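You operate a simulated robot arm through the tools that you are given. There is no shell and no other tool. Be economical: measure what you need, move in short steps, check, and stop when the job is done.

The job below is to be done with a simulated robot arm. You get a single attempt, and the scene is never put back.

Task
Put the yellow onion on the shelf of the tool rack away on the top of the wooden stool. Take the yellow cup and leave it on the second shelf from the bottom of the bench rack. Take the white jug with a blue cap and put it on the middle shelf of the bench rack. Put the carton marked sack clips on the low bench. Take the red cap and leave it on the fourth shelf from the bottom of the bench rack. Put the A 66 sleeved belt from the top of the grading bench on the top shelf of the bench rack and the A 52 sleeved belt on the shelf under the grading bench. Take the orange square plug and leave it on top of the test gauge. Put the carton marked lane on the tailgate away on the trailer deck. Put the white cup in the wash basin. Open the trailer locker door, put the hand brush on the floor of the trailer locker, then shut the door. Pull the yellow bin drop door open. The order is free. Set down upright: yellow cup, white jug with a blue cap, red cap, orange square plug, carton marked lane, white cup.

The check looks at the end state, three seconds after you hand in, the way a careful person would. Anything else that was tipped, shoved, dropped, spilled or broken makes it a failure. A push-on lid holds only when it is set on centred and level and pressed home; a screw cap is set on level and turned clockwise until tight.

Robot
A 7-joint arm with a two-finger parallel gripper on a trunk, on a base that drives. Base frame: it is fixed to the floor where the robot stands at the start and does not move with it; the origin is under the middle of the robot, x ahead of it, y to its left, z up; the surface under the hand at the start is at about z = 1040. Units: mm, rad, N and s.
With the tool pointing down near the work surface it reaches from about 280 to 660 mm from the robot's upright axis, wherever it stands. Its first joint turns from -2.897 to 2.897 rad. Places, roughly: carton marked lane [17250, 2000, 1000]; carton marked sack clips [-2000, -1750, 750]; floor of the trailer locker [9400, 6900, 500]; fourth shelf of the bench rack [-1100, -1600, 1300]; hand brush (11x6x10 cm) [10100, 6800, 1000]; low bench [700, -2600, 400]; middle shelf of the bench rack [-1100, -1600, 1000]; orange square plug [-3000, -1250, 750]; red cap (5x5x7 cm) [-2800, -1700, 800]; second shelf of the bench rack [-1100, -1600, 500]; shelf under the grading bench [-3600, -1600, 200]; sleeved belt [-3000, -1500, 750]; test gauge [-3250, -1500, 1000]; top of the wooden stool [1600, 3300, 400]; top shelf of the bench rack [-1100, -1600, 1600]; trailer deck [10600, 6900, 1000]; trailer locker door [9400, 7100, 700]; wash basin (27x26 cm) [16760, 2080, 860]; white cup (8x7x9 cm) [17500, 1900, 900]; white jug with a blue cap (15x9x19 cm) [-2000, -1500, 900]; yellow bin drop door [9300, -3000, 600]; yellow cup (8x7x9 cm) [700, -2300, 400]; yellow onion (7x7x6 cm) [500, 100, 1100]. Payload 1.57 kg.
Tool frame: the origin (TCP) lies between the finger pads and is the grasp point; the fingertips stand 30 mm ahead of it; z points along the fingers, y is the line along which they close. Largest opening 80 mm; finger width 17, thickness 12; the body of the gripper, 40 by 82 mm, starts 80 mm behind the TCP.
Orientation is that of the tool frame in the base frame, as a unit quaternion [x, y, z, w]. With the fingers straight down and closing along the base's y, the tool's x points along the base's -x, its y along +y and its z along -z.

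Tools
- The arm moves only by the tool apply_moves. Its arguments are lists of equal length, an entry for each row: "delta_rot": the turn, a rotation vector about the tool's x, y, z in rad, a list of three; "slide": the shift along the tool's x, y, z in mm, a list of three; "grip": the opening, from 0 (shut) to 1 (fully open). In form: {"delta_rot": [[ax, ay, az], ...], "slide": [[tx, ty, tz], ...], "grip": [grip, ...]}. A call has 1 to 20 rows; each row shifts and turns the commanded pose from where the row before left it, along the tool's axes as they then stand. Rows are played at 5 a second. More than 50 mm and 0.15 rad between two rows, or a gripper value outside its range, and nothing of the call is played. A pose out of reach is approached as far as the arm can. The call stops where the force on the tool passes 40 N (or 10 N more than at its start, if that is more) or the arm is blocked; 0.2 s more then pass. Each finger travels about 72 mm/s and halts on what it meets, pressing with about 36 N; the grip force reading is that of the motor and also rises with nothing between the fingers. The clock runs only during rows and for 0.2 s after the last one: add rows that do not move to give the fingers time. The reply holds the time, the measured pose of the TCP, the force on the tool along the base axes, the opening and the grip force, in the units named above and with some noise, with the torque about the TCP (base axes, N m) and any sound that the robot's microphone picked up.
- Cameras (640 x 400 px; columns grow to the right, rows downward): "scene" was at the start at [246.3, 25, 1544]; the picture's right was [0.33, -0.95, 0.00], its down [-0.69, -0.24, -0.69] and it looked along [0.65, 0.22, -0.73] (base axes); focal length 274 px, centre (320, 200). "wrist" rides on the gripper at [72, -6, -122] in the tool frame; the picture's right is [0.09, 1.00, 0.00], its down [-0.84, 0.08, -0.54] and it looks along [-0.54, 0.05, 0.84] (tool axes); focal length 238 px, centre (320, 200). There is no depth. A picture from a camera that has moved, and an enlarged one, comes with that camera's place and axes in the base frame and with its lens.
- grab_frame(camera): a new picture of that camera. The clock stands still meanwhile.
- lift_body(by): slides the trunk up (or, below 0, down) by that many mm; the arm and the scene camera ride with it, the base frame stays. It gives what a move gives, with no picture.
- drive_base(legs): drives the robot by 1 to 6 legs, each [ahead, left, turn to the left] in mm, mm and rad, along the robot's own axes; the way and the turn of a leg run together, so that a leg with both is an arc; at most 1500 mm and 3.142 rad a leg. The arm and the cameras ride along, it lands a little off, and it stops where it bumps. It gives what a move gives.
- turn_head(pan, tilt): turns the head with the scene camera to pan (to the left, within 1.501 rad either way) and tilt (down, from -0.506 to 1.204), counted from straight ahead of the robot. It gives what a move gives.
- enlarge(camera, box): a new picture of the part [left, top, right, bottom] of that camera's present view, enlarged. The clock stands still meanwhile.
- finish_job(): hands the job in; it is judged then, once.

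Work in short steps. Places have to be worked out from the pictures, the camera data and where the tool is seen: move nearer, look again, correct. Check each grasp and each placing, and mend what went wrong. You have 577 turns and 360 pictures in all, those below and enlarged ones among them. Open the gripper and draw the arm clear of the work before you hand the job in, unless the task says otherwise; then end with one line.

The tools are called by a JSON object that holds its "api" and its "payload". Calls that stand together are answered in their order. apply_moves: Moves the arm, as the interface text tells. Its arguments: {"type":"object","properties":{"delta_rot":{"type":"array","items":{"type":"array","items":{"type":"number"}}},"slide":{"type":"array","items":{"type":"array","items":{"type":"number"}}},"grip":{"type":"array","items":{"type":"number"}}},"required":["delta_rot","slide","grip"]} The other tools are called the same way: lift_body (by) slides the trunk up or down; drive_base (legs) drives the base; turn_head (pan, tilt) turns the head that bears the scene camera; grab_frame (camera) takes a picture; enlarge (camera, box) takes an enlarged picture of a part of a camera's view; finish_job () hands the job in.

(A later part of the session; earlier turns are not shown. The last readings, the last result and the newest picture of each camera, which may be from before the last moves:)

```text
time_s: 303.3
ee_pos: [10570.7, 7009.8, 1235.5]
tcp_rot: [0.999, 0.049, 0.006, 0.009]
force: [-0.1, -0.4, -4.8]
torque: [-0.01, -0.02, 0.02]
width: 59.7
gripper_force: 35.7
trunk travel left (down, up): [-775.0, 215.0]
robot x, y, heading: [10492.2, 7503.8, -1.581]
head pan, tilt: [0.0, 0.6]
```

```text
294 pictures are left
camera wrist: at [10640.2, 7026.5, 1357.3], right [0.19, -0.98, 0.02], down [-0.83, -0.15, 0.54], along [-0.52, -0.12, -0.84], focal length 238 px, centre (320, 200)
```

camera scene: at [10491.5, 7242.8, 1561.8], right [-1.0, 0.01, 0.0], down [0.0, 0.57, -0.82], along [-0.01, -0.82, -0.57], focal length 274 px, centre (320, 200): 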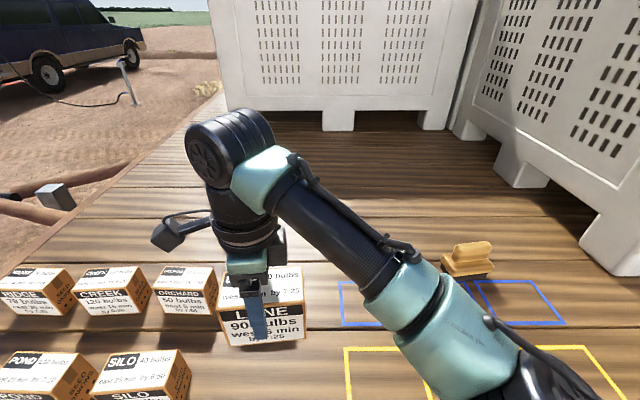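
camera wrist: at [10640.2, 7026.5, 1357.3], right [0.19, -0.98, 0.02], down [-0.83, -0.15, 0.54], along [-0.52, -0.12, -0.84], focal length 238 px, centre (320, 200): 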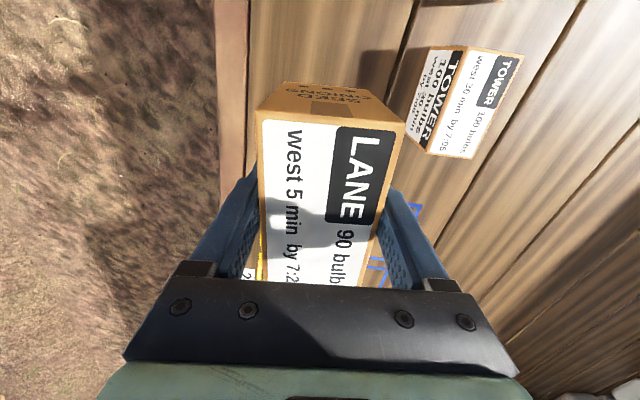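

Clear spot under the carton. Lower it until contact.

{"api": "apply_moves", "payload": {"delta_rot": [[0, 0, 0], [0, 0, 0], [0, 0, 0], [0, 0, 0], [0, 0, 0], [0, 0, 0], [0, 0, 0], [0, 0, 0], [0, 0, 0]], "slide": [[0, 15, 25], [0, 0, 40], [0, 0, 35], [0, 0, 20], [0, 0, 20], [0, 0, 15], [0, 0, 10], [0, 0, 10], [0, 0, 10]], "grip": [0.1, 0.1, 0.1, 0.1, 0.1, 0.1, 0.1, 0.1, 0.1]}}

{"api": "grab_frame", "payload": {"camera": "scene"}}

```text
time_s: 305.3
ee_pos: [10573.0, 6992.3, 1057.3]
tcp_rot: [0.999, 0.049, 0.007, 0.016]
force: [-0.3, 0.1, 40.8]
torque: [1.29, 0.13, -0.09]
width: 59.0
gripper_force: 35.9
trunk travel left (down, up): [-775.0, 215.0]
robot x, y, heading: [10491.7, 7503.3, -1.578]
head pan, tilt: [0.0, 0.6]
```

```text
293 pictures are left
camera scene: at [10490.5, 7247.9, 1563.7], right [-1.0, 0.01, 0.0], down [0.0, 0.56, -0.83], along [-0.01, -0.83, -0.56], focal length 274 px, centre (320, 200)
```

scene: 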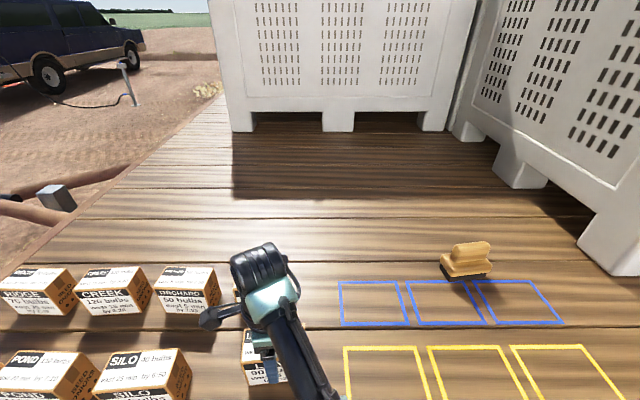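

Contact at TCP 1057 (deck ≈1015). Release and rise.

{"api": "apply_moves", "payload": {"delta_rot": [[0, 0, 0], [0, 0, 0], [0, 0, 0], [0, 0, 0], [0, 0, 0], [0, 0, 0], [0, 0, 0], [0, 0, 0]], "slide": [[0, 0, -3], [0, 0, 0], [0, 0, 0], [0, 0, -20], [0, 0, -40], [0, 0, -45], [0, 0, -45], [0, 0, -45]], "grip": [0.5, 1, 1, 1, 1, 1, 1, 1]}}

{"api": "grab_frame", "payload": {"camera": "wrist"}}

```text
time_s: 307.1
ee_pos: [10573.4, 6991.7, 1250.8]
tcp_rot: [0.999, 0.049, 0.005, 0.009]
force: [-0.4, -0.1, 0.3]
torque: [-0.02, -0.01, 0.0]
width: 80.0
gripper_force: 0.1
trunk travel left (down, up): [-775.0, 215.0]
robot x, y, heading: [10492.5, 7503.9, -1.576]
head pan, tilt: [0.0, 0.6]
```

```text
292 pictures are left
camera wrist: at [10643.3, 7009.2, 1373.5], right [0.19, -0.98, 0.02], down [-0.83, -0.15, 0.54], along [-0.52, -0.12, -0.84], focal length 238 px, centre (320, 200)
```

wrist: 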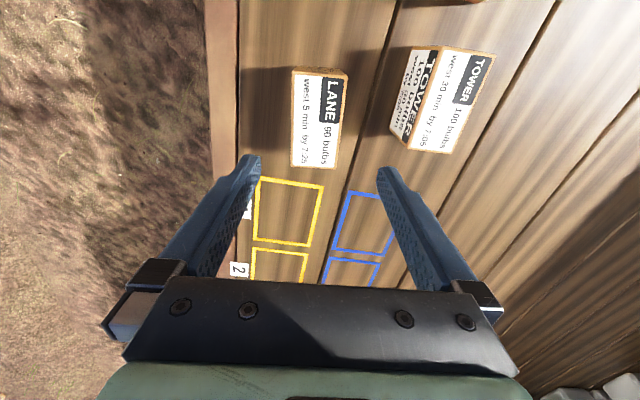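

LANE is placed upright. Next the locker door around (9400, 7100, 700). I back up and slide right to look at it.

{"api": "drive_base", "payload": {"legs": [[-450, 0, 0], [0, -900, 0]]}}

{"api": "turn_head", "payload": {"pan": -0.15, "tilt": 0.8}}

{"api": "grab_frame", "payload": {"camera": "scene"}}

```text
time_s: 314.2
ee_pos: [9656.6, 7449.9, 1249.8]
tcp_rot: [0.999, 0.049, 0.005, 0.009]
force: [-0.2, 0.2, -0.4]
torque: [0.03, 0.0, -0.05]
width: 80.1
gripper_force: 0.1
trunk travel left (down, up): [-775.0, 215.0]
robot x, y, heading: [9574.9, 7958.3, -1.582]
head pan, tilt: [0.0, 0.6]
```

```text
time_s: 315.0
ee_pos: [9656.1, 7449.9, 1250.6]
tcp_rot: [0.999, 0.049, 0.005, 0.009]
force: [0.6, -0.1, 0.1]
torque: [0.0, -0.01, 0.02]
width: 80.2
gripper_force: 0.0
trunk travel left (down, up): [-775.0, 215.0]
robot x, y, heading: [9574.5, 7959.7, -1.579]
head pan, tilt: [-0.15, 0.799]
```

```text
291 pictures are left
camera scene: at [9562.9, 7709.8, 1545.1], right [-0.99, 0.16, 0.0], down [0.11, 0.71, -0.7], along [-0.11, -0.69, -0.72], focal length 274 px, centre (320, 200)
```

scene: 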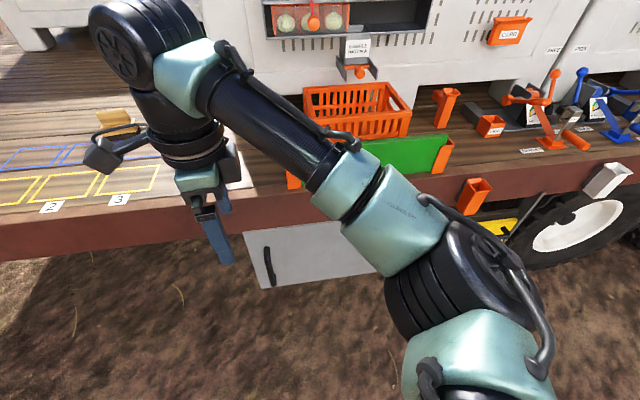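

The grey locker door is below the deck, vertical handle on its left (+x) side, so hinged at −x. I back off, lower, and view.

{"api": "drive_base", "payload": {"legs": [[-350, -150, 0]]}}

{"api": "lift_body", "payload": {"by": -400}}

{"api": "turn_head", "payload": {"pan": 0.0, "tilt": 0.5}}

{"api": "grab_frame", "payload": {"camera": "scene"}}

```text
time_s: 317.4
ee_pos: [9516.6, 7798.5, 1250.9]
tcp_rot: [0.999, 0.049, 0.005, 0.009]
force: [-1.3, -0.5, 0.7]
torque: [0.02, 0.0, -0.03]
width: 79.9
gripper_force: 0.0
trunk travel left (down, up): [-775.0, 215.0]
robot x, y, heading: [9436.9, 8308.2, -1.576]
head pan, tilt: [-0.15, 0.799]
```

```text
time_s: 321.2
ee_pos: [9516.6, 7798.2, 848.9]
tcp_rot: [0.999, 0.049, 0.005, 0.01]
force: [0.1, 0.5, 0.8]
torque: [0.0, 0.01, 0.03]
width: 80.3
gripper_force: 0.0
trunk travel left (down, up): [-375.0, 615.0]
robot x, y, heading: [9431.9, 8309.7, -1.583]
head pan, tilt: [-0.15, 0.799]
```

```text
time_s: 322.0
ee_pos: [9515.6, 7797.8, 850.7]
tcp_rot: [0.999, 0.05, 0.005, 0.009]
force: [0.8, -0.1, 0.2]
torque: [0.04, 0.0, -0.04]
width: 80.0
gripper_force: 0.0
trunk travel left (down, up): [-375.0, 615.0]
robot x, y, heading: [9436.1, 8309.6, -1.581]
head pan, tilt: [0.0, 0.499]
```

```text
290 pictures are left
camera scene: at [9433.8, 8046.8, 1170.9], right [-1.0, 0.01, 0.0], down [0.0, 0.48, -0.88], along [-0.01, -0.88, -0.48], focal length 274 px, centre (320, 200)
```

scene: 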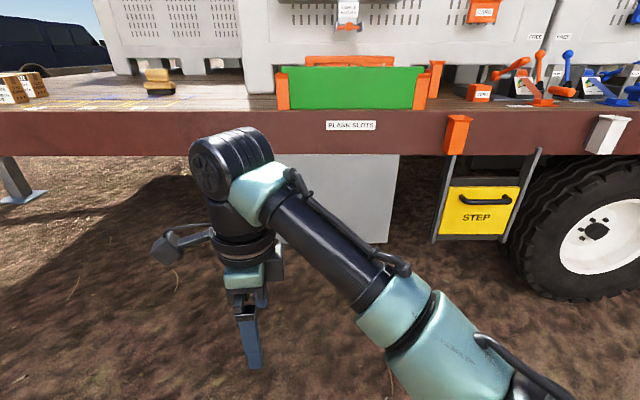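

The arm hides the handle; I shift right so the door appears left of the arm.

{"api": "drive_base", "payload": {"legs": [[0, -450, 0]]}}

{"api": "turn_head", "payload": {"pan": 0.45, "tilt": 0.5}}

{"api": "grab_frame", "payload": {"camera": "scene"}}

```text
time_s: 324.7
ee_pos: [9065.6, 7801.0, 851.0]
tcp_rot: [0.999, 0.049, 0.005, 0.01]
force: [0.0, -0.5, -0.4]
torque: [0.0, 0.01, -0.02]
width: 79.7
gripper_force: 0.1
trunk travel left (down, up): [-375.0, 615.0]
robot x, y, heading: [8988.6, 8309.4, -1.578]
head pan, tilt: [0.0, 0.499]
```

```text
time_s: 325.6
ee_pos: [9066.1, 7800.6, 849.8]
tcp_rot: [0.999, 0.048, 0.005, 0.008]
force: [-0.4, -0.5, 0.2]
torque: [-0.02, 0.0, -0.01]
width: 79.7
gripper_force: 0.0
trunk travel left (down, up): [-375.0, 615.0]
robot x, y, heading: [8986.7, 8312.4, -1.578]
head pan, tilt: [0.45, 0.499]
```

```text
289 pictures are left
camera scene: at [9023.1, 8058.7, 1171.0], right [-0.9, -0.43, 0.0], down [-0.2, 0.43, -0.88], along [0.38, -0.79, -0.48], focal length 274 px, centre (320, 200)
```

scene: 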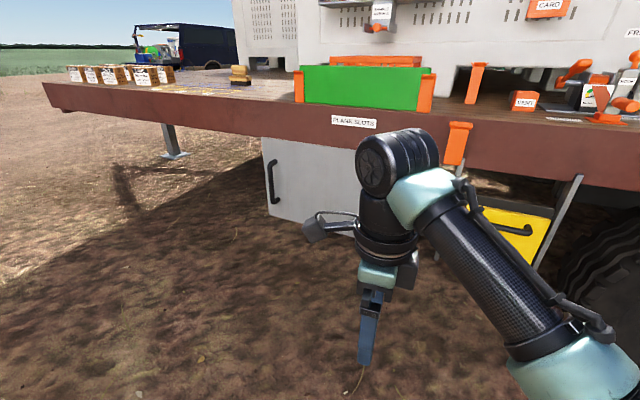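

Handle located near (9690, 7140, 650); door z 440–840, x ≈9150–9740. I turn the tool back to home yaw and pitch it to horizontal (pointing −y), here in free air.

{"api": "apply_moves", "payload": {"delta_rot": [[0, 0, -0.147], [0, 0, -0.147], [0, 0, -0.147], [0, 0, -0.147], [0, 0, -0.147], [0, 0, -0.147], [0, 0, -0.147], [0, 0, -0.147], [0, 0, -0.147], [0, 0, -0.147]], "slide": [[0, 0, 0], [0, 0, 0], [0, 0, 0], [0, 0, 0], [0, 0, 0], [0, 0, 0], [0, 0, 0], [0, 0, 0], [0, 0, 0], [0, 0, 0]], "grip": [1, 1, 1, 1, 1, 1, 1, 1, 1, 1]}}

{"api": "apply_moves", "payload": {"delta_rot": [[0, -0.143, 0], [0, -0.143, 0], [0, -0.143, 0], [0, -0.143, 0], [0, -0.143, 0], [0, -0.143, 0], [0, -0.143, 0], [0, -0.143, 0], [0, -0.143, 0], [0, -0.143, 0], [0, -0.143, 0]], "slide": [[0, 0, 0], [0, 0, 0], [0, 0, 0], [0, 0, 0], [0, 0, 0], [0, 0, 0], [0, 0, 0], [0, 0, 0], [0, 0, 0], [0, 0, 0], [0, 0, 0]], "grip": [1, 1, 1, 1, 1, 1, 1, 1, 1, 1, 1]}}

{"api": "grab_frame", "payload": {"camera": "scene"}}

```text
time_s: 327.8
ee_pos: [9065.5, 7801.9, 850.5]
tcp_rot: [0.707, 0.707, -0.002, 0.01]
force: [-0.4, 0.5, -0.5]
torque: [0.03, -0.01, 0.0]
width: 80.0
gripper_force: 0.1
trunk travel left (down, up): [-375.0, 615.0]
robot x, y, heading: [8984.1, 8313.8, -1.577]
head pan, tilt: [0.45, 0.499]
```

```text
time_s: 330.2
ee_pos: [9064.9, 7800.2, 850.5]
tcp_rot: [0.498, 0.491, -0.504, 0.506]
force: [0.1, -0.4, -0.3]
torque: [0.0, 0.01, 0.0]
width: 80.2
gripper_force: 0.0
trunk travel left (down, up): [-375.0, 615.0]
robot x, y, heading: [8986.2, 8312.0, -1.574]
head pan, tilt: [0.45, 0.499]
```

```text
288 pictures are left
camera scene: at [9023.3, 8058.7, 1171.0], right [-0.9, -0.43, 0.0], down [-0.2, 0.43, -0.88], along [0.38, -0.79, -0.48], focal length 274 px, centre (320, 200)
```

scene: 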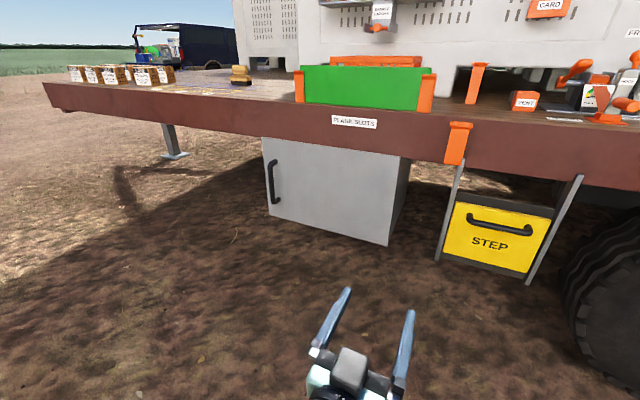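

Now a clear view. Handle ≈ (9662, 7190, 675). I drive to about (9750, 7860) and shift the tool right, lowering trunk to the handle's height.

{"api": "drive_base", "payload": {"legs": [[0, 760, 0], [440, 0, 0]]}}

{"api": "lift_body", "payload": {"by": -175}}

{"api": "apply_moves", "payload": {"delta_rot": [[0, 0, 0], [0, 0, 0], [0, 0, 0], [0, 0, 0]], "slide": [[0, -40, 0], [0, -40, 0], [0, -40, 0], [0, -40, 0]], "grip": [1, 1, 1, 1]}}

{"api": "turn_head", "payload": {"pan": -0.1, "tilt": 0.7}}

{"api": "grab_frame", "payload": {"camera": "scene"}}

{"api": "grab_frame", "payload": {"camera": "wrist"}}

```text
time_s: 336.6
ee_pos: [9793.2, 7357.3, 849.8]
tcp_rot: [-0.506, -0.484, 0.51, -0.499]
force: [0.7, 0.4, 0.0]
torque: [-0.01, -0.01, 0.01]
width: 80.1
gripper_force: 0.1
trunk travel left (down, up): [-375.0, 615.0]
robot x, y, heading: [9726.1, 7869.6, -1.613]
head pan, tilt: [0.45, 0.499]
```

```text
time_s: 338.5
ee_pos: [9793.2, 7355.7, 675.6]
tcp_rot: [-0.506, -0.484, 0.511, -0.499]
force: [-1.1, -0.5, 0.6]
torque: [0.02, -0.01, 0.02]
width: 79.9
gripper_force: 0.0
trunk travel left (down, up): [-200.0, 790.0]
robot x, y, heading: [9725.7, 7873.2, -1.605]
head pan, tilt: [0.45, 0.499]
```

```text
time_s: 339.5
ee_pos: [9632.8, 7363.4, 676.4]
tcp_rot: [-0.505, -0.485, 0.511, -0.499]
force: [-0.1, -0.4, -1.0]
torque: [0.03, -0.03, 0.01]
width: 80.0
gripper_force: 0.1
trunk travel left (down, up): [-200.0, 790.0]
robot x, y, heading: [9726.4, 7868.4, -1.607]
head pan, tilt: [0.45, 0.499]
```

```text
time_s: 340.5
ee_pos: [9633.7, 7363.8, 675.5]
tcp_rot: [-0.506, -0.484, 0.511, -0.499]
force: [0.7, 1.0, 0.5]
torque: [-0.01, -0.02, -0.03]
width: 80.2
gripper_force: 0.1
trunk travel left (down, up): [-200.0, 790.0]
robot x, y, heading: [9727.0, 7870.7, -1.607]
head pan, tilt: [-0.099, 0.7]
```

```text
287 pictures are left
camera scene: at [9711.1, 7615.1, 978.3], right [-0.99, 0.14, 0.0], down [0.09, 0.64, -0.77], along [-0.1, -0.76, -0.64], focal length 274 px, centre (320, 200)
```

scene: 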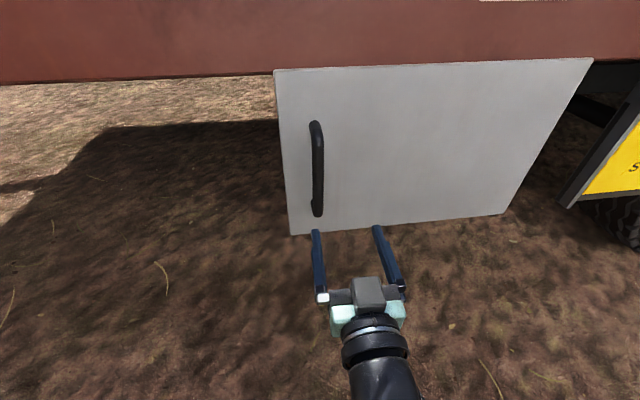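

```text
286 pictures are left
camera wrist: at [9632.1, 7485.6, 600.9], right [1.0, -0.04, -0.08], down [0.09, 0.56, 0.83], along [0.02, -0.83, 0.56], focal length 238 px, centre (320, 200)
```

wrist: 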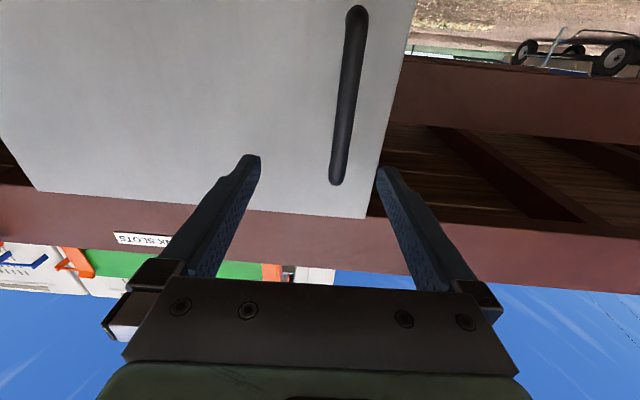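

Handle ≈ (9659, 7176, 672). I align and advance the open fingers around the bar.

{"api": "apply_moves", "payload": {"delta_rot": [[0, 0, 0], [0, 0, 0], [0, 0, 0], [0, 0, 0], [0, 0, 0]], "slide": [[0, 31, 0], [0, 0, 45], [0, 0, 45], [0, 0, 45], [0, 0, 30]], "grip": [1, 1, 1, 1, 1]}}

{"api": "grab_frame", "payload": {"camera": "wrist"}}

{"api": "enlarge", "payload": {"camera": "scene", "box": [240, 100, 400, 300]}}

```text
time_s: 341.7
ee_pos: [9660.1, 7196.0, 674.2]
tcp_rot: [-0.506, -0.484, 0.511, -0.498]
force: [-0.1, 0.6, 0.3]
torque: [0.0, -0.02, 0.0]
width: 80.1
gripper_force: 0.1
trunk travel left (down, up): [-200.0, 790.0]
robot x, y, heading: [9729.5, 7869.4, -1.608]
head pan, tilt: [-0.099, 0.7]
```

```text
285 pictures are left
camera wrist: at [9658.3, 7317.6, 601.0], right [1.0, -0.04, -0.08], down [0.09, 0.56, 0.83], along [0.02, -0.83, 0.56], focal length 238 px, centre (320, 200)
```

wrist: 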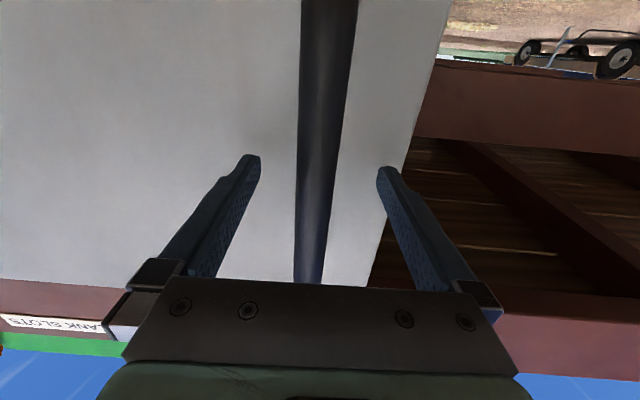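

```text
2.00 times, centred on (320, 200) of scene
camera zoom: at [9711.0, 7615.1, 978.3], right [-0.99, 0.14, 0.0], down [0.09, 0.64, -0.76], along [-0.11, -0.76, -0.64], focal length 548 px, centre (320, 200)
```

zoom: 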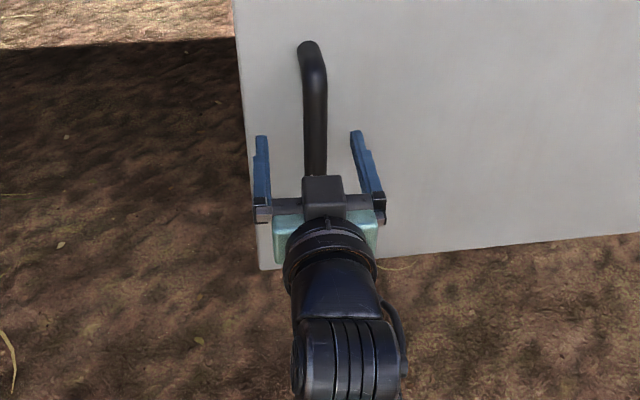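

The bar is between the fingers. Advance 8 mm and close.

{"api": "apply_moves", "payload": {"delta_rot": [[0, 0, 0], [0, 0, 0], [0, 0, 0], [0, 0, 0]], "slide": [[0, 0, 8], [0, 0, 0], [0, 0, 0], [0, 0, 0]], "grip": [1, 0, 0, 0]}}

```text
time_s: 342.7
ee_pos: [9655.9, 7186.7, 675.6]
tcp_rot: [-0.507, -0.482, 0.513, -0.497]
force: [-8.5, -0.6, 0.0]
torque: [0.03, 0.33, 0.08]
width: 21.9
gripper_force: 31.9
trunk travel left (down, up): [-200.0, 790.0]
robot x, y, heading: [9726.7, 7871.1, -1.611]
head pan, tilt: [-0.099, 0.7]
```

Gripped the bar. Pull along the arc (hinge ≈ 505 mm to −x).

{"api": "apply_moves", "payload": {"delta_rot": [[-0.03, 0, 0], [-0.05, 0, 0], [-0.05, 0, 0], [-0.05, 0, 0], [-0.05, 0, 0]], "slide": [[0, 0, -15], [0, -1, -25], [0, -1, -25], [0, -1, -25], [0, -1, -25]], "grip": [0, 0, 0, 0, 0]}}

{"api": "grab_frame", "payload": {"camera": "scene"}}

```text
time_s: 343.9
ee_pos: [9634.2, 7301.8, 675.6]
tcp_rot: [0.45, 0.533, -0.461, 0.548]
force: [-37.2, -12.2, 4.5]
torque: [0.8, 0.35, 0.45]
width: 21.6
gripper_force: 34.5
trunk travel left (down, up): [-200.0, 790.0]
robot x, y, heading: [9728.5, 7871.3, -1.612]
head pan, tilt: [-0.099, 0.7]
```

```text
283 pictures are left
camera scene: at [9709.0, 7614.6, 978.1], right [-0.99, 0.14, 0.0], down [0.09, 0.64, -0.76], along [-0.1, -0.76, -0.64], focal length 274 px, centre (320, 200)
```

scene: 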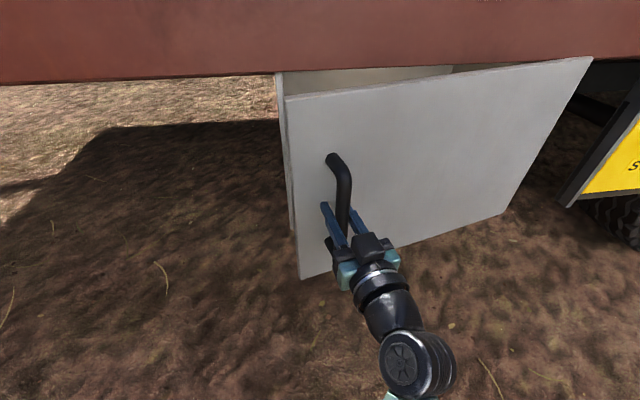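

Door is opening (~13°). Side load of −37 N: I relax toward −x and continue pulling.

{"api": "apply_moves", "payload": {"delta_rot": [[0, 0, 0], [-0.05, 0, 0], [-0.05, 0, 0], [-0.05, 0, 0]], "slide": [[0, -8, 0], [0, -4, -25], [0, -4, -25], [0, -4, -25]], "grip": [0, 0, 0, 0]}}

```text
time_s: 344.9
ee_pos: [9610.0, 7369.2, 674.8]
tcp_rot: [0.401, 0.569, -0.413, 0.587]
force: [-15.9, -7.9, 14.8]
torque: [0.71, 0.29, 0.12]
width: 21.7
gripper_force: 35.0
trunk travel left (down, up): [-200.0, 790.0]
robot x, y, heading: [9729.1, 7869.5, -1.611]
head pan, tilt: [-0.099, 0.7]
```

Good; continue the arc.

{"api": "apply_moves", "payload": {"delta_rot": [[-0.05, 0, 0], [-0.05, 0, 0], [-0.05, 0, 0], [-0.05, 0, 0]], "slide": [[0, -4, -25], [0, -3, -25], [0, -3, -25], [0, -3, -25]], "grip": [0, 0, 0, 0]}}

{"api": "grab_frame", "payload": {"camera": "scene"}}

```text
time_s: 345.9
ee_pos: [9557.2, 7454.8, 676.2]
tcp_rot: [0.342, 0.607, -0.354, 0.624]
force: [-10.1, -8.2, 18.3]
torque: [-0.05, -0.13, 0.28]
width: 21.8
gripper_force: 34.7
trunk travel left (down, up): [-200.0, 790.0]
robot x, y, heading: [9732.2, 7871.5, -1.61]
head pan, tilt: [-0.099, 0.7]
```

```text
282 pictures are left
camera scene: at [9711.0, 7615.6, 978.5], right [-0.99, 0.14, 0.0], down [0.09, 0.64, -0.77], along [-0.11, -0.76, -0.64], focal length 274 px, centre (320, 200)
```

scene: 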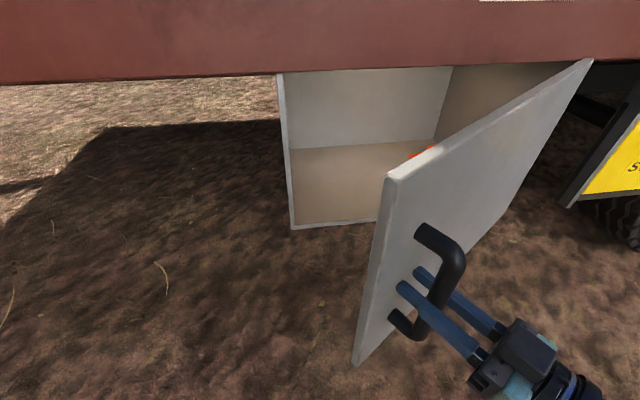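

Opening well (~35°). Continue.

{"api": "apply_moves", "payload": {"delta_rot": [[-0.05, 0, 0], [-0.05, 0, 0], [-0.05, 0, 0], [-0.05, 0, 0], [-0.05, 0, 0]], "slide": [[0, -3, -25], [0, -3, -25], [0, -2, -25], [0, -2, -25], [0, -2, -25]], "grip": [0, 0, 0, 0, 0]}}

{"api": "grab_frame", "payload": {"camera": "scene"}}

```text
time_s: 347.2
ee_pos: [9470.4, 7547.1, 671.5]
tcp_rot: [0.265, 0.645, -0.279, 0.661]
force: [1.0, -0.8, 4.9]
torque: [0.44, -0.2, 0.14]
width: 21.7
gripper_force: 34.8
trunk travel left (down, up): [-200.0, 790.0]
robot x, y, heading: [9729.1, 7870.0, -1.611]
head pan, tilt: [-0.099, 0.7]
stopped in row 5: the force on the tool passed its limit at 40 N (the readings are from after the stop); the commanded pose is now the measured one
```

```text
281 pictures are left
camera scene: at [9711.0, 7615.0, 977.7], right [-0.99, 0.14, 0.0], down [0.09, 0.64, -0.77], along [-0.11, -0.76, -0.64], focal length 274 px, centre (320, 200)
```

scene: 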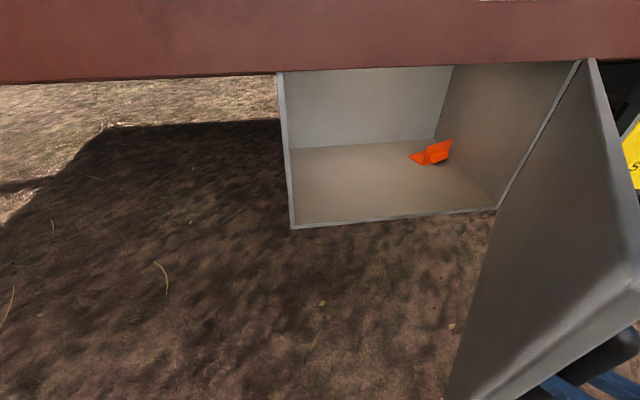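

About 50° open. I release the handle, back off, then push the door further from its inside face.

{"api": "apply_moves", "payload": {"delta_rot": [[0, 0, 0], [0, 0, 0], [0, 0, 0], [0, 0, 0], [0, 0, 0]], "slide": [[0, 0, 0], [0, 0, 0], [0, 0, -30], [0, 0, -40], [0, 0, -20]], "grip": [1, 1, 1, 1, 1]}}

{"api": "turn_head", "payload": {"pan": -0.7, "tilt": 0.9}}

{"api": "grab_frame", "payload": {"camera": "scene"}}

```text
time_s: 348.4
ee_pos: [9407.4, 7612.9, 668.6]
tcp_rot: [0.266, 0.644, -0.279, 0.661]
force: [0.2, 0.0, 1.1]
torque: [0.03, 0.0, -0.03]
width: 80.2
gripper_force: 0.0
trunk travel left (down, up): [-200.0, 790.0]
robot x, y, heading: [9729.9, 7871.9, -1.611]
head pan, tilt: [-0.099, 0.7]
```

```text
time_s: 349.4
ee_pos: [9407.4, 7612.6, 669.1]
tcp_rot: [0.265, 0.645, -0.278, 0.661]
force: [-0.5, 0.8, 0.3]
torque: [-0.02, 0.0, 0.0]
width: 80.0
gripper_force: 0.0
trunk travel left (down, up): [-200.0, 790.0]
robot x, y, heading: [9727.0, 7868.5, -1.607]
head pan, tilt: [-0.7, 0.901]
```

```text
280 pictures are left
camera scene: at [9671.8, 7643.1, 962.1], right [-0.74, 0.67, 0.0], down [0.53, 0.58, -0.62], along [-0.42, -0.46, -0.78], focal length 274 px, centre (320, 200)
```

scene: 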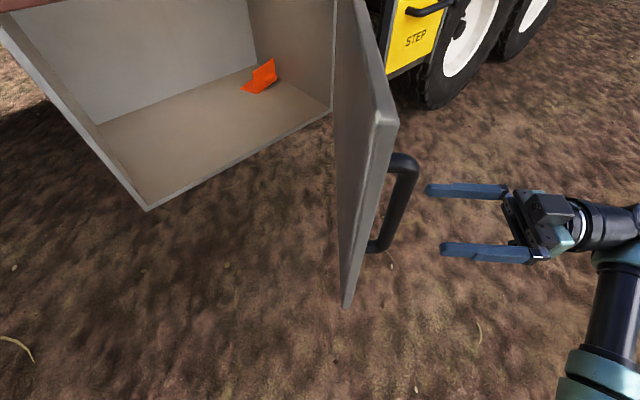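

I back the base off, swing the tool to the door's inner side (pointing −y), gripper shut.

{"api": "drive_base", "payload": {"legs": [[-350, 0, 0]]}}

{"api": "apply_moves", "payload": {"delta_rot": [[0.1, 0, 0], [0.1, 0, 0], [0.1, 0, 0], [0.1, 0, 0], [0.1, 0, 0], [0.1, 0, 0], [0.1, 0, 0], [0.1, 0, 0]], "slide": [[0, 25, 0], [0, 25, 0], [0, 25, 0], [0, 25, 0], [0, 25, 0], [0, 25, 0], [0, 25, 0], [0, 25, 0]], "grip": [0, 0, 0, 0, 0, 0, 0, 0]}}

{"api": "turn_head", "payload": {"pan": -0.3, "tilt": 0.7}}

{"api": "grab_frame", "payload": {"camera": "scene"}}

```text
time_s: 351.7
ee_pos: [9419.6, 7956.3, 669.3]
tcp_rot: [0.265, 0.645, -0.277, 0.661]
force: [-0.3, -0.2, -0.7]
torque: [0.0, 0.01, 0.0]
width: 80.0
gripper_force: 0.0
trunk travel left (down, up): [-200.0, 790.0]
robot x, y, heading: [9739.2, 8216.1, -1.608]
head pan, tilt: [-0.7, 0.901]
```

```text
time_s: 353.5
ee_pos: [9554.3, 8033.8, 706.8]
tcp_rot: [-0.501, -0.486, 0.507, -0.506]
force: [0.2, 0.0, 0.0]
torque: [-0.03, 0.0, -0.01]
width: 0.2
gripper_force: 21.6
out of reach, approached as far as the arm can: row 5, 6, 7
trunk travel left (down, up): [-200.0, 790.0]
robot x, y, heading: [9744.2, 8219.3, -1.603]
head pan, tilt: [-0.7, 0.901]
```

```text
time_s: 354.4
ee_pos: [9554.4, 8034.2, 706.9]
tcp_rot: [0.5, 0.487, -0.506, 0.507]
force: [0.6, 0.3, -0.8]
torque: [0.01, 0.02, -0.03]
width: 0.1
gripper_force: 21.9
trunk travel left (down, up): [-200.0, 790.0]
robot x, y, heading: [9740.5, 8213.6, -1.604]
head pan, tilt: [-0.3, 0.7]
```

```text
279 pictures are left
camera scene: at [9708.0, 7964.3, 978.2], right [-0.94, 0.33, 0.0], down [0.21, 0.61, -0.76], along [-0.25, -0.72, -0.64], focal length 274 px, centre (320, 200)
```

scene: 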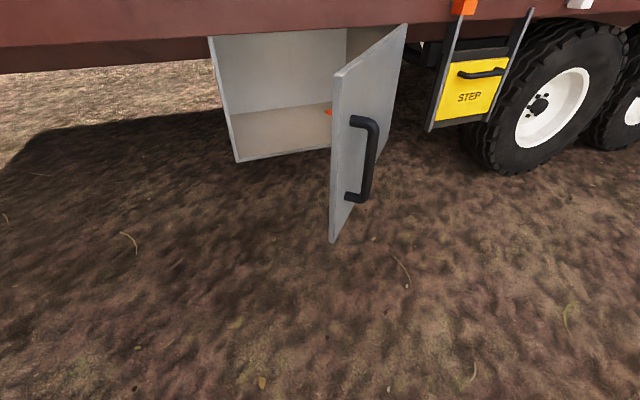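

Tool now points −y. I extend forward 300 and +x 80, then drive ahead so the tool is inside the door swing.

{"api": "apply_moves", "payload": {"delta_rot": [[0, 0, 0], [0, 0, 0], [0, 0, 0], [0, 0, 0], [0, 0, 0], [0, 0, 0], [0, 0, 0], [0, 0, 0]], "slide": [[0, 10, 45], [0, 10, 45], [0, 10, 45], [0, 10, 45], [0, 10, 45], [0, 10, 45], [0, 10, 45], [0, 10, 45]], "grip": [0, 0, 0, 0, 0, 0, 0, 0]}}

{"api": "drive_base", "payload": {"legs": [[200, 0, 0]]}}

{"api": "grab_frame", "payload": {"camera": "scene"}}

```text
time_s: 356.2
ee_pos: [9597.8, 7673.7, 695.0]
tcp_rot: [-0.501, -0.485, 0.508, -0.505]
force: [0.2, 0.2, 0.1]
torque: [-0.01, 0.01, 0.01]
width: 0.1
gripper_force: 21.5
out of reach, approached as far as the arm can: row 1, 2, 3
trunk travel left (down, up): [-200.0, 790.0]
robot x, y, heading: [9743.3, 8213.2, -1.604]
head pan, tilt: [-0.3, 0.7]
```

```text
time_s: 357.8
ee_pos: [9587.3, 7468.9, 695.5]
tcp_rot: [-0.502, -0.485, 0.508, -0.505]
force: [0.1, -0.1, 0.5]
torque: [-0.01, 0.01, -0.03]
width: 0.0
gripper_force: 21.8
trunk travel left (down, up): [-200.0, 790.0]
robot x, y, heading: [9730.9, 8010.2, -1.615]
head pan, tilt: [-0.3, 0.7]
```

```text
278 pictures are left
camera scene: at [9699.1, 7760.0, 978.3], right [-0.94, 0.33, 0.0], down [0.21, 0.61, -0.77], along [-0.25, -0.72, -0.64], focal length 274 px, centre (320, 200)
```

scene: 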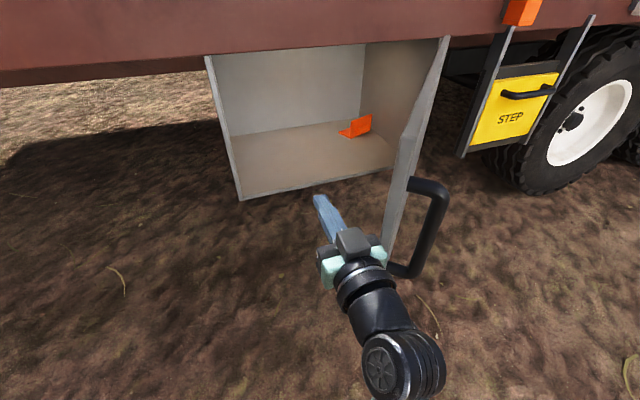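

Now sweep −x to push the door open.

{"api": "apply_moves", "payload": {"delta_rot": [[0, 0, 0], [0, 0, 0], [0, 0, 0], [0, 0, 0], [0, 0, 0], [0, 0, 0], [0, 0, 0], [0, 0, 0], [0, 0, 0], [0, 0, 0]], "slide": [[0, -30, 0], [0, -30, 0], [0, -30, 0], [0, -30, 0], [0, -30, 0], [0, -30, 0], [0, -30, 0], [0, -30, 0], [0, -30, 0], [0, -30, 0]], "grip": [0, 0, 0, 0, 0, 0, 0, 0, 0, 0]}}

{"api": "grab_frame", "payload": {"camera": "scene"}}

```text
time_s: 360.0
ee_pos: [9285.4, 7475.1, 692.8]
tcp_rot: [-0.503, -0.484, 0.509, -0.503]
force: [0.1, 0.5, 0.1]
torque: [0.0, -0.02, -0.01]
width: 0.1
gripper_force: 21.1
trunk travel left (down, up): [-200.0, 790.0]
robot x, y, heading: [9735.9, 8008.2, -1.61]
head pan, tilt: [-0.3, 0.7]
```

```text
277 pictures are left
camera scene: at [9699.1, 7759.9, 978.2], right [-0.94, 0.33, 0.0], down [0.21, 0.61, -0.76], along [-0.25, -0.72, -0.64], focal length 274 px, centre (320, 200)
```

scene: 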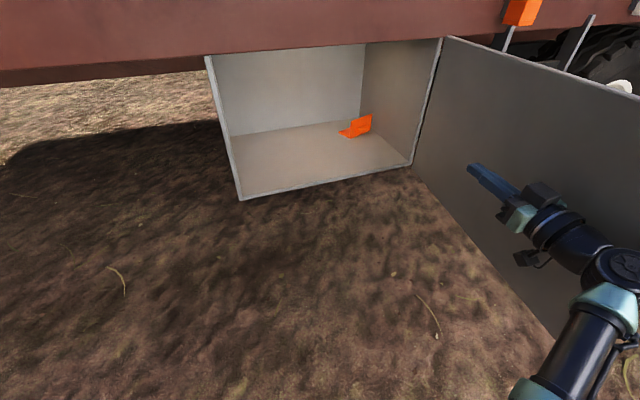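

Door is wide open; floor z≈506, opening x 9176–9717, depth to y≈6740. Now the brush: retract, back off, raise trunk, pitch tool down.

{"api": "apply_moves", "payload": {"delta_rot": [[0, 0, 0], [0, 0, 0], [0, 0, 0], [0, 0, 0], [0, 0, 0]], "slide": [[0, 45, 0], [0, 45, 0], [0, 45, 0], [0, 45, 0], [0, 45, 0]], "grip": [0, 0, 0, 0, 0]}}

{"api": "drive_base", "payload": {"legs": [[-300, 0, 0.03], [0, 350, 0]]}}

{"api": "lift_body", "payload": {"by": 400}}

{"api": "lift_body", "payload": {"by": 250}}

{"api": "apply_moves", "payload": {"delta_rot": [[0, 0.143, 0], [0, 0.143, 0], [0, 0.143, 0], [0, 0.143, 0], [0, 0.143, 0], [0, 0.143, 0], [0, 0.143, 0], [0, 0.143, 0], [0, 0.143, 0], [0, 0.143, 0], [0, 0.143, 0]], "slide": [[0, 0, 0], [0, 0, 0], [0, 0, 0], [0, 0, 0], [0, 0, 0], [0, 0, 0], [0, 0, 0], [0, 0, 0], [0, 0, 0], [0, 0, 0], [0, 0, 0]], "grip": [0.5, 1, 1, 1, 1, 1, 1, 1, 1, 1, 1]}}

{"api": "turn_head", "payload": {"pan": 0.0, "tilt": 0.7}}

{"api": "grab_frame", "payload": {"camera": "scene"}}

```text
time_s: 361.2
ee_pos: [9512.5, 7471.8, 695.8]
tcp_rot: [-0.503, -0.484, 0.509, -0.504]
force: [-0.3, -0.1, 0.2]
torque: [0.04, 0.01, 0.01]
width: 0.1
gripper_force: 21.6
trunk travel left (down, up): [-200.0, 790.0]
robot x, y, heading: [9731.6, 8009.3, -1.61]
head pan, tilt: [-0.3, 0.7]
```

```text
time_s: 365.1
ee_pos: [9881.6, 7753.6, 694.4]
tcp_rot: [0.497, 0.49, -0.502, 0.511]
force: [0.0, 0.3, 0.6]
torque: [0.01, 0.0, -0.01]
width: 0.0
gripper_force: 21.6
trunk travel left (down, up): [-200.0, 790.0]
robot x, y, heading: [10094.9, 8299.5, -1.587]
head pan, tilt: [-0.3, 0.7]
```

```text
time_s: 368.9
ee_pos: [9881.2, 7753.6, 1094.1]
tcp_rot: [0.497, 0.49, -0.503, 0.51]
force: [0.0, 0.6, 0.5]
torque: [-0.03, 0.04, -0.04]
width: 0.3
gripper_force: 21.4
trunk travel left (down, up): [-600.0, 390.0]
robot x, y, heading: [10090.8, 8298.0, -1.591]
head pan, tilt: [-0.3, 0.7]
```

```text
time_s: 371.5
ee_pos: [9881.4, 7753.6, 1345.5]
tcp_rot: [0.496, 0.49, -0.502, 0.511]
force: [-0.1, 0.7, 0.1]
torque: [-0.02, 0.0, 0.02]
width: 0.0
gripper_force: 21.3
trunk travel left (down, up): [-850.0, 140.0]
robot x, y, heading: [10091.3, 8297.4, -1.587]
head pan, tilt: [-0.3, 0.7]
```

```text
time_s: 373.9
ee_pos: [9881.5, 7753.0, 1343.7]
tcp_rot: [0.707, 0.707, -0.002, 0.012]
force: [0.2, 0.8, 0.6]
torque: [0.0, 0.01, -0.01]
width: 80.0
gripper_force: 0.0
trunk travel left (down, up): [-850.0, 140.0]
robot x, y, heading: [10093.0, 8299.9, -1.587]
head pan, tilt: [-0.3, 0.7]
```

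```text
time_s: 374.7
ee_pos: [9881.8, 7754.0, 1344.4]
tcp_rot: [0.707, 0.707, -0.004, 0.014]
force: [-0.3, 0.3, 0.1]
torque: [-0.01, -0.04, 0.0]
width: 80.0
gripper_force: 0.1
trunk travel left (down, up): [-850.0, 140.0]
robot x, y, heading: [10090.0, 8299.9, -1.587]
head pan, tilt: [0.0, 0.7]
```

```text
276 pictures are left
camera scene: at [10088.1, 8043.1, 1628.3], right [-1.0, 0.02, 0.0], down [0.01, 0.64, -0.77], along [-0.01, -0.76, -0.64], focal length 274 px, centre (320, 200)
```

scene: 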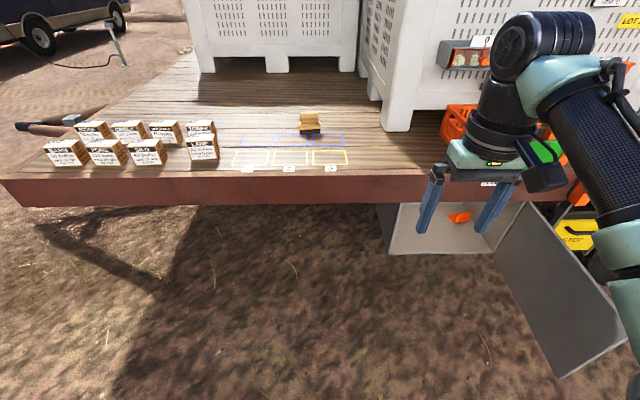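

Brush is straight ahead at about (10120, 6780). I centre the arm and drive forward.

{"api": "apply_moves", "payload": {"delta_rot": [[0, 0, 0], [0, 0, 0], [0, 0, 0], [0, 0, 0], [0, 0, 0]], "slide": [[0, 45, 0], [0, 45, 0], [0, 45, 0], [0, 45, 0], [0, 45, 0]], "grip": [1, 1, 1, 1, 1]}}

{"api": "drive_base", "payload": {"legs": [[950, 0, 0.016]]}}

{"api": "grab_frame", "payload": {"camera": "wrist"}}

{"api": "grab_frame", "payload": {"camera": "scene"}}

```text
time_s: 375.9
ee_pos: [10108.7, 7754.5, 1348.9]
tcp_rot: [0.707, 0.707, -0.003, 0.013]
force: [0.1, 0.6, -0.5]
torque: [0.0, 0.0, 0.05]
width: 79.8
gripper_force: 0.1
trunk travel left (down, up): [-850.0, 140.0]
robot x, y, heading: [10090.2, 8303.1, -1.591]
head pan, tilt: [0.0, 0.7]
```

```text
time_s: 380.9
ee_pos: [10100.3, 6803.2, 1348.7]
tcp_rot: [0.703, 0.711, -0.003, 0.014]
force: [-0.5, 0.3, 0.3]
torque: [0.01, 0.01, 0.01]
width: 79.8
gripper_force: 0.1
trunk travel left (down, up): [-850.0, 140.0]
robot x, y, heading: [10081.5, 7345.1, -1.579]
head pan, tilt: [0.0, 0.7]
```

```text
275 pictures are left
camera wrist: at [10092.6, 6878.3, 1469.8], right [0.99, 0.1, 0.01], down [0.08, -0.82, 0.56], along [0.07, -0.56, -0.83], focal length 238 px, centre (320, 200)
```

wrist: 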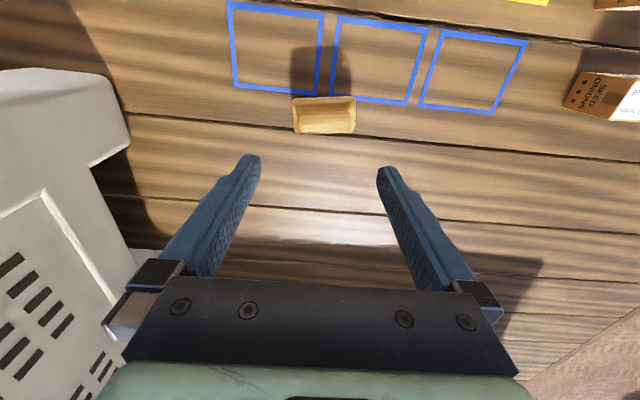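

```text
274 pictures are left
camera scene: at [10079.7, 7089.9, 1628.3], right [-1.0, 0.01, 0.0], down [0.0, 0.64, -0.77], along [0.0, -0.77, -0.64], focal length 274 px, centre (320, 200)
```

scene: 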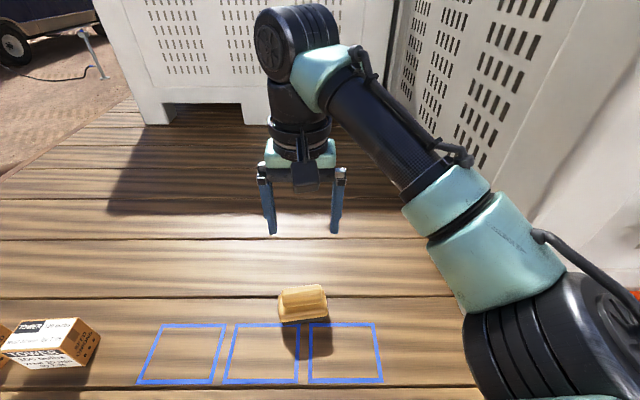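

Enlarge to see the brush's shape.

{"api": "enlarge", "payload": {"camera": "scene", "box": [240, 260, 370, 370]}}

{"api": "enlarge", "payload": {"camera": "wrist", "box": [260, 80, 390, 160]}}

```text
3.64 times, centred on (305, 315) of scene
camera zoom: at [10079.7, 7089.9, 1628.3], right [-1.0, 0.01, 0.0], down [0.0, 0.64, -0.77], along [0.0, -0.77, -0.64], focal length 997 px, centre (374, -218)
```

zoom: 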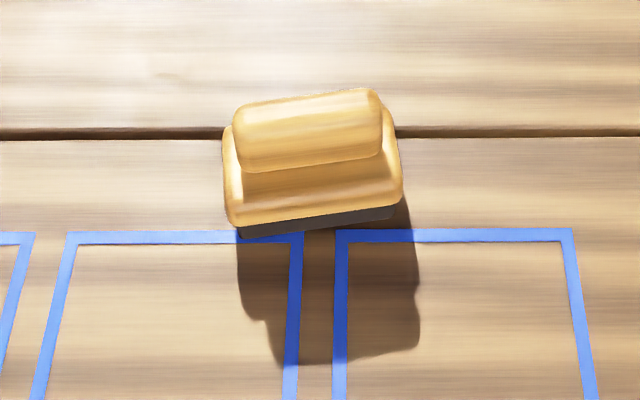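

```text
4.92 times, centred on (325, 120) of wrist
camera zoom: at [10092.6, 6878.3, 1469.8], right [0.99, 0.1, 0.01], down [0.08, -0.82, 0.56], along [0.07, -0.56, -0.83], focal length 1173 px, centre (295, 594)
```

zoom: 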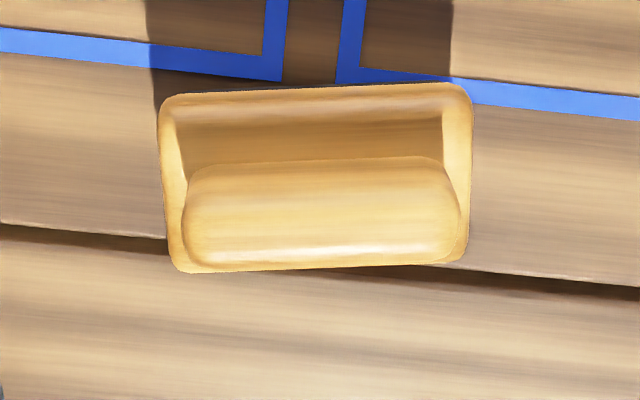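

The brush has a top ridge, long axis at ~0.17 rad from x, centred (10117, 6776), top ≈1115. I yaw 1.41 and go over it.

{"api": "apply_moves", "payload": {"delta_rot": [[0, 0, 0.141], [0, 0, 0.141], [0, 0, 0.141], [0, 0, 0.141], [0, 0, 0.141], [0, 0, 0.141], [0, 0, 0.141], [0, 0, 0.141], [0, 0, 0.141], [0, 0, 0.141], [0, 0, 0], [0, 0, 0], [0, 0, 0], [0, 0, 0]], "slide": [[0, 0, 0], [0, 0, 0], [0, 0, 0], [0, 0, 0], [0, 0, 0], [0, 0, 0], [0, 0, 0], [0, 0, 0], [0, 0, 0], [0, 0, 0], [12, 30, 0], [0, 0, 50], [0, 0, 50], [0, 0, 40]], "grip": [1, 1, 1, 1, 1, 1, 1, 1, 1, 1, 1, 1, 1, 1]}}

{"api": "grab_frame", "payload": {"camera": "wrist"}}

```text
time_s: 383.9
ee_pos: [10123.8, 6771.6, 1208.5]
tcp_rot: [0.996, 0.086, 0.006, 0.013]
force: [-0.2, 0.2, 0.1]
torque: [0.04, 0.01, 0.02]
width: 80.1
gripper_force: 0.0
trunk travel left (down, up): [-850.0, 140.0]
robot x, y, heading: [10082.2, 7349.2, -1.577]
head pan, tilt: [0.0, 0.7]
```

```text
271 pictures are left
camera wrist: at [10191.7, 6795.2, 1330.7], right [0.26, -0.96, 0.03], down [-0.82, -0.21, 0.54], along [-0.51, -0.16, -0.84], focal length 238 px, centre (320, 200)
```

wrist: 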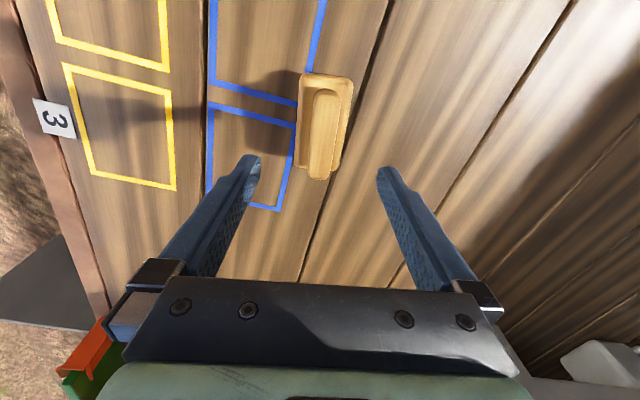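

Aligned over the ridge. Shift a few mm and descend, then close.

{"api": "apply_moves", "payload": {"delta_rot": [[0, 0, 0], [0, 0, 0], [0, 0, 0], [0, 0, 0], [0, 0, 0], [0, 0, 0], [0, 0, 0], [0, 0, 0]], "slide": [[4, 3, 0], [0, 0, 40], [0, 0, 40], [0, 0, 15], [0, 0, 10], [0, 0, 0], [0, 0, 0], [0, 0, 0]], "grip": [1, 1, 1, 1, 1, 0, 0, 0]}}

{"api": "grab_frame", "payload": {"camera": "wrist"}}

```text
time_s: 385.7
ee_pos: [10126.6, 6767.5, 1105.3]
tcp_rot: [0.996, 0.086, 0.007, 0.011]
force: [0.0, 1.2, 0.3]
torque: [0.13, 0.0, -0.1]
width: 25.6
gripper_force: 34.0
trunk travel left (down, up): [-850.0, 140.0]
robot x, y, heading: [10080.1, 7345.4, -1.578]
head pan, tilt: [0.0, 0.7]
```

```text
270 pictures are left
camera wrist: at [10194.5, 6790.6, 1229.0], right [0.26, -0.96, 0.03], down [-0.82, -0.21, 0.54], along [-0.51, -0.16, -0.84], focal length 238 px, centre (320, 200)
```

wrist: 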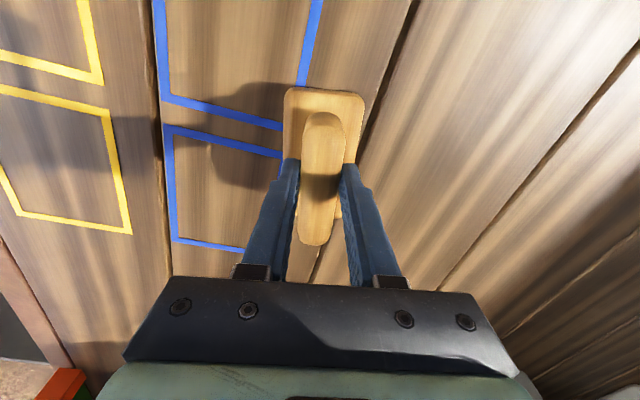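

Brush ridge gripped (25.6 mm). Lift, back away from the deck, and yaw home.

{"api": "apply_moves", "payload": {"delta_rot": [[0, 0, 0], [0, 0, 0], [0, 0, 0], [0, 0, 0], [0, 0, 0], [0, 0, 0], [0, 0, 0]], "slide": [[0, 0, -10], [0, 0, -20], [0, 0, -30], [0, 0, -40], [0, 0, -40], [0, 0, -40], [0, 0, -20]], "grip": [0, 0, 0, 0, 0, 0, 0]}}

{"api": "drive_base", "payload": {"legs": [[-900, 0, 0], [0, -450, 0]]}}

{"api": "apply_moves", "payload": {"delta_rot": [[0, 0, -0.14], [0, 0, -0.14], [0, 0, -0.14], [0, 0, -0.14], [0, 0, -0.14], [0, 0, -0.14], [0, 0, -0.14], [0, 0, -0.14], [0, 0, -0.14], [0, 0, -0.14]], "slide": [[0, 0, 0], [0, 0, 0], [0, 0, 0], [0, 0, 0], [0, 0, 0], [0, 0, 0], [0, 0, 0], [0, 0, 0], [0, 0, 0], [0, 0, 0]], "grip": [0, 0, 0, 0, 0, 0, 0, 0, 0, 0]}}

{"api": "grab_frame", "payload": {"camera": "wrist"}}

```text
time_s: 387.3
ee_pos: [10125.0, 6774.1, 1307.5]
tcp_rot: [0.996, 0.086, 0.007, 0.012]
force: [-0.4, -0.2, -1.2]
torque: [0.05, -0.01, 0.02]
width: 25.4
gripper_force: 36.2
trunk travel left (down, up): [-850.0, 140.0]
robot x, y, heading: [10078.5, 7350.0, -1.576]
head pan, tilt: [0.0, 0.7]
```

```text
time_s: 394.2
ee_pos: [9677.1, 7660.8, 1306.6]
tcp_rot: [0.996, 0.083, 0.007, 0.013]
force: [0.1, 0.9, -0.9]
torque: [0.01, 0.0, 0.04]
width: 25.1
gripper_force: 35.9
trunk travel left (down, up): [-850.0, 140.0]
robot x, y, heading: [9639.2, 8233.3, -1.585]
head pan, tilt: [0.0, 0.7]
```

```text
time_s: 396.4
ee_pos: [9677.6, 7660.8, 1307.3]
tcp_rot: [0.707, 0.707, -0.003, 0.013]
force: [1.3, -0.6, -2.2]
torque: [0.02, -0.02, 0.0]
width: 25.4
gripper_force: 35.9
trunk travel left (down, up): [-850.0, 140.0]
robot x, y, heading: [9634.7, 8237.5, -1.581]
head pan, tilt: [0.0, 0.7]
```

```text
269 pictures are left
camera wrist: at [9669.2, 7736.8, 1427.7], right [1.0, 0.09, 0.01], down [0.07, -0.82, 0.56], along [0.06, -0.56, -0.83], focal length 238 px, centre (320, 200)
```

wrist: 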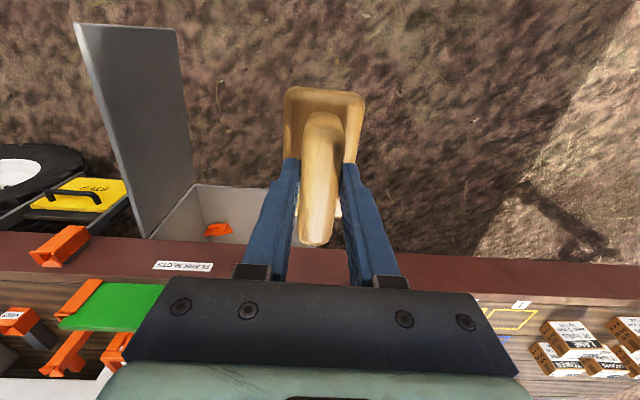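

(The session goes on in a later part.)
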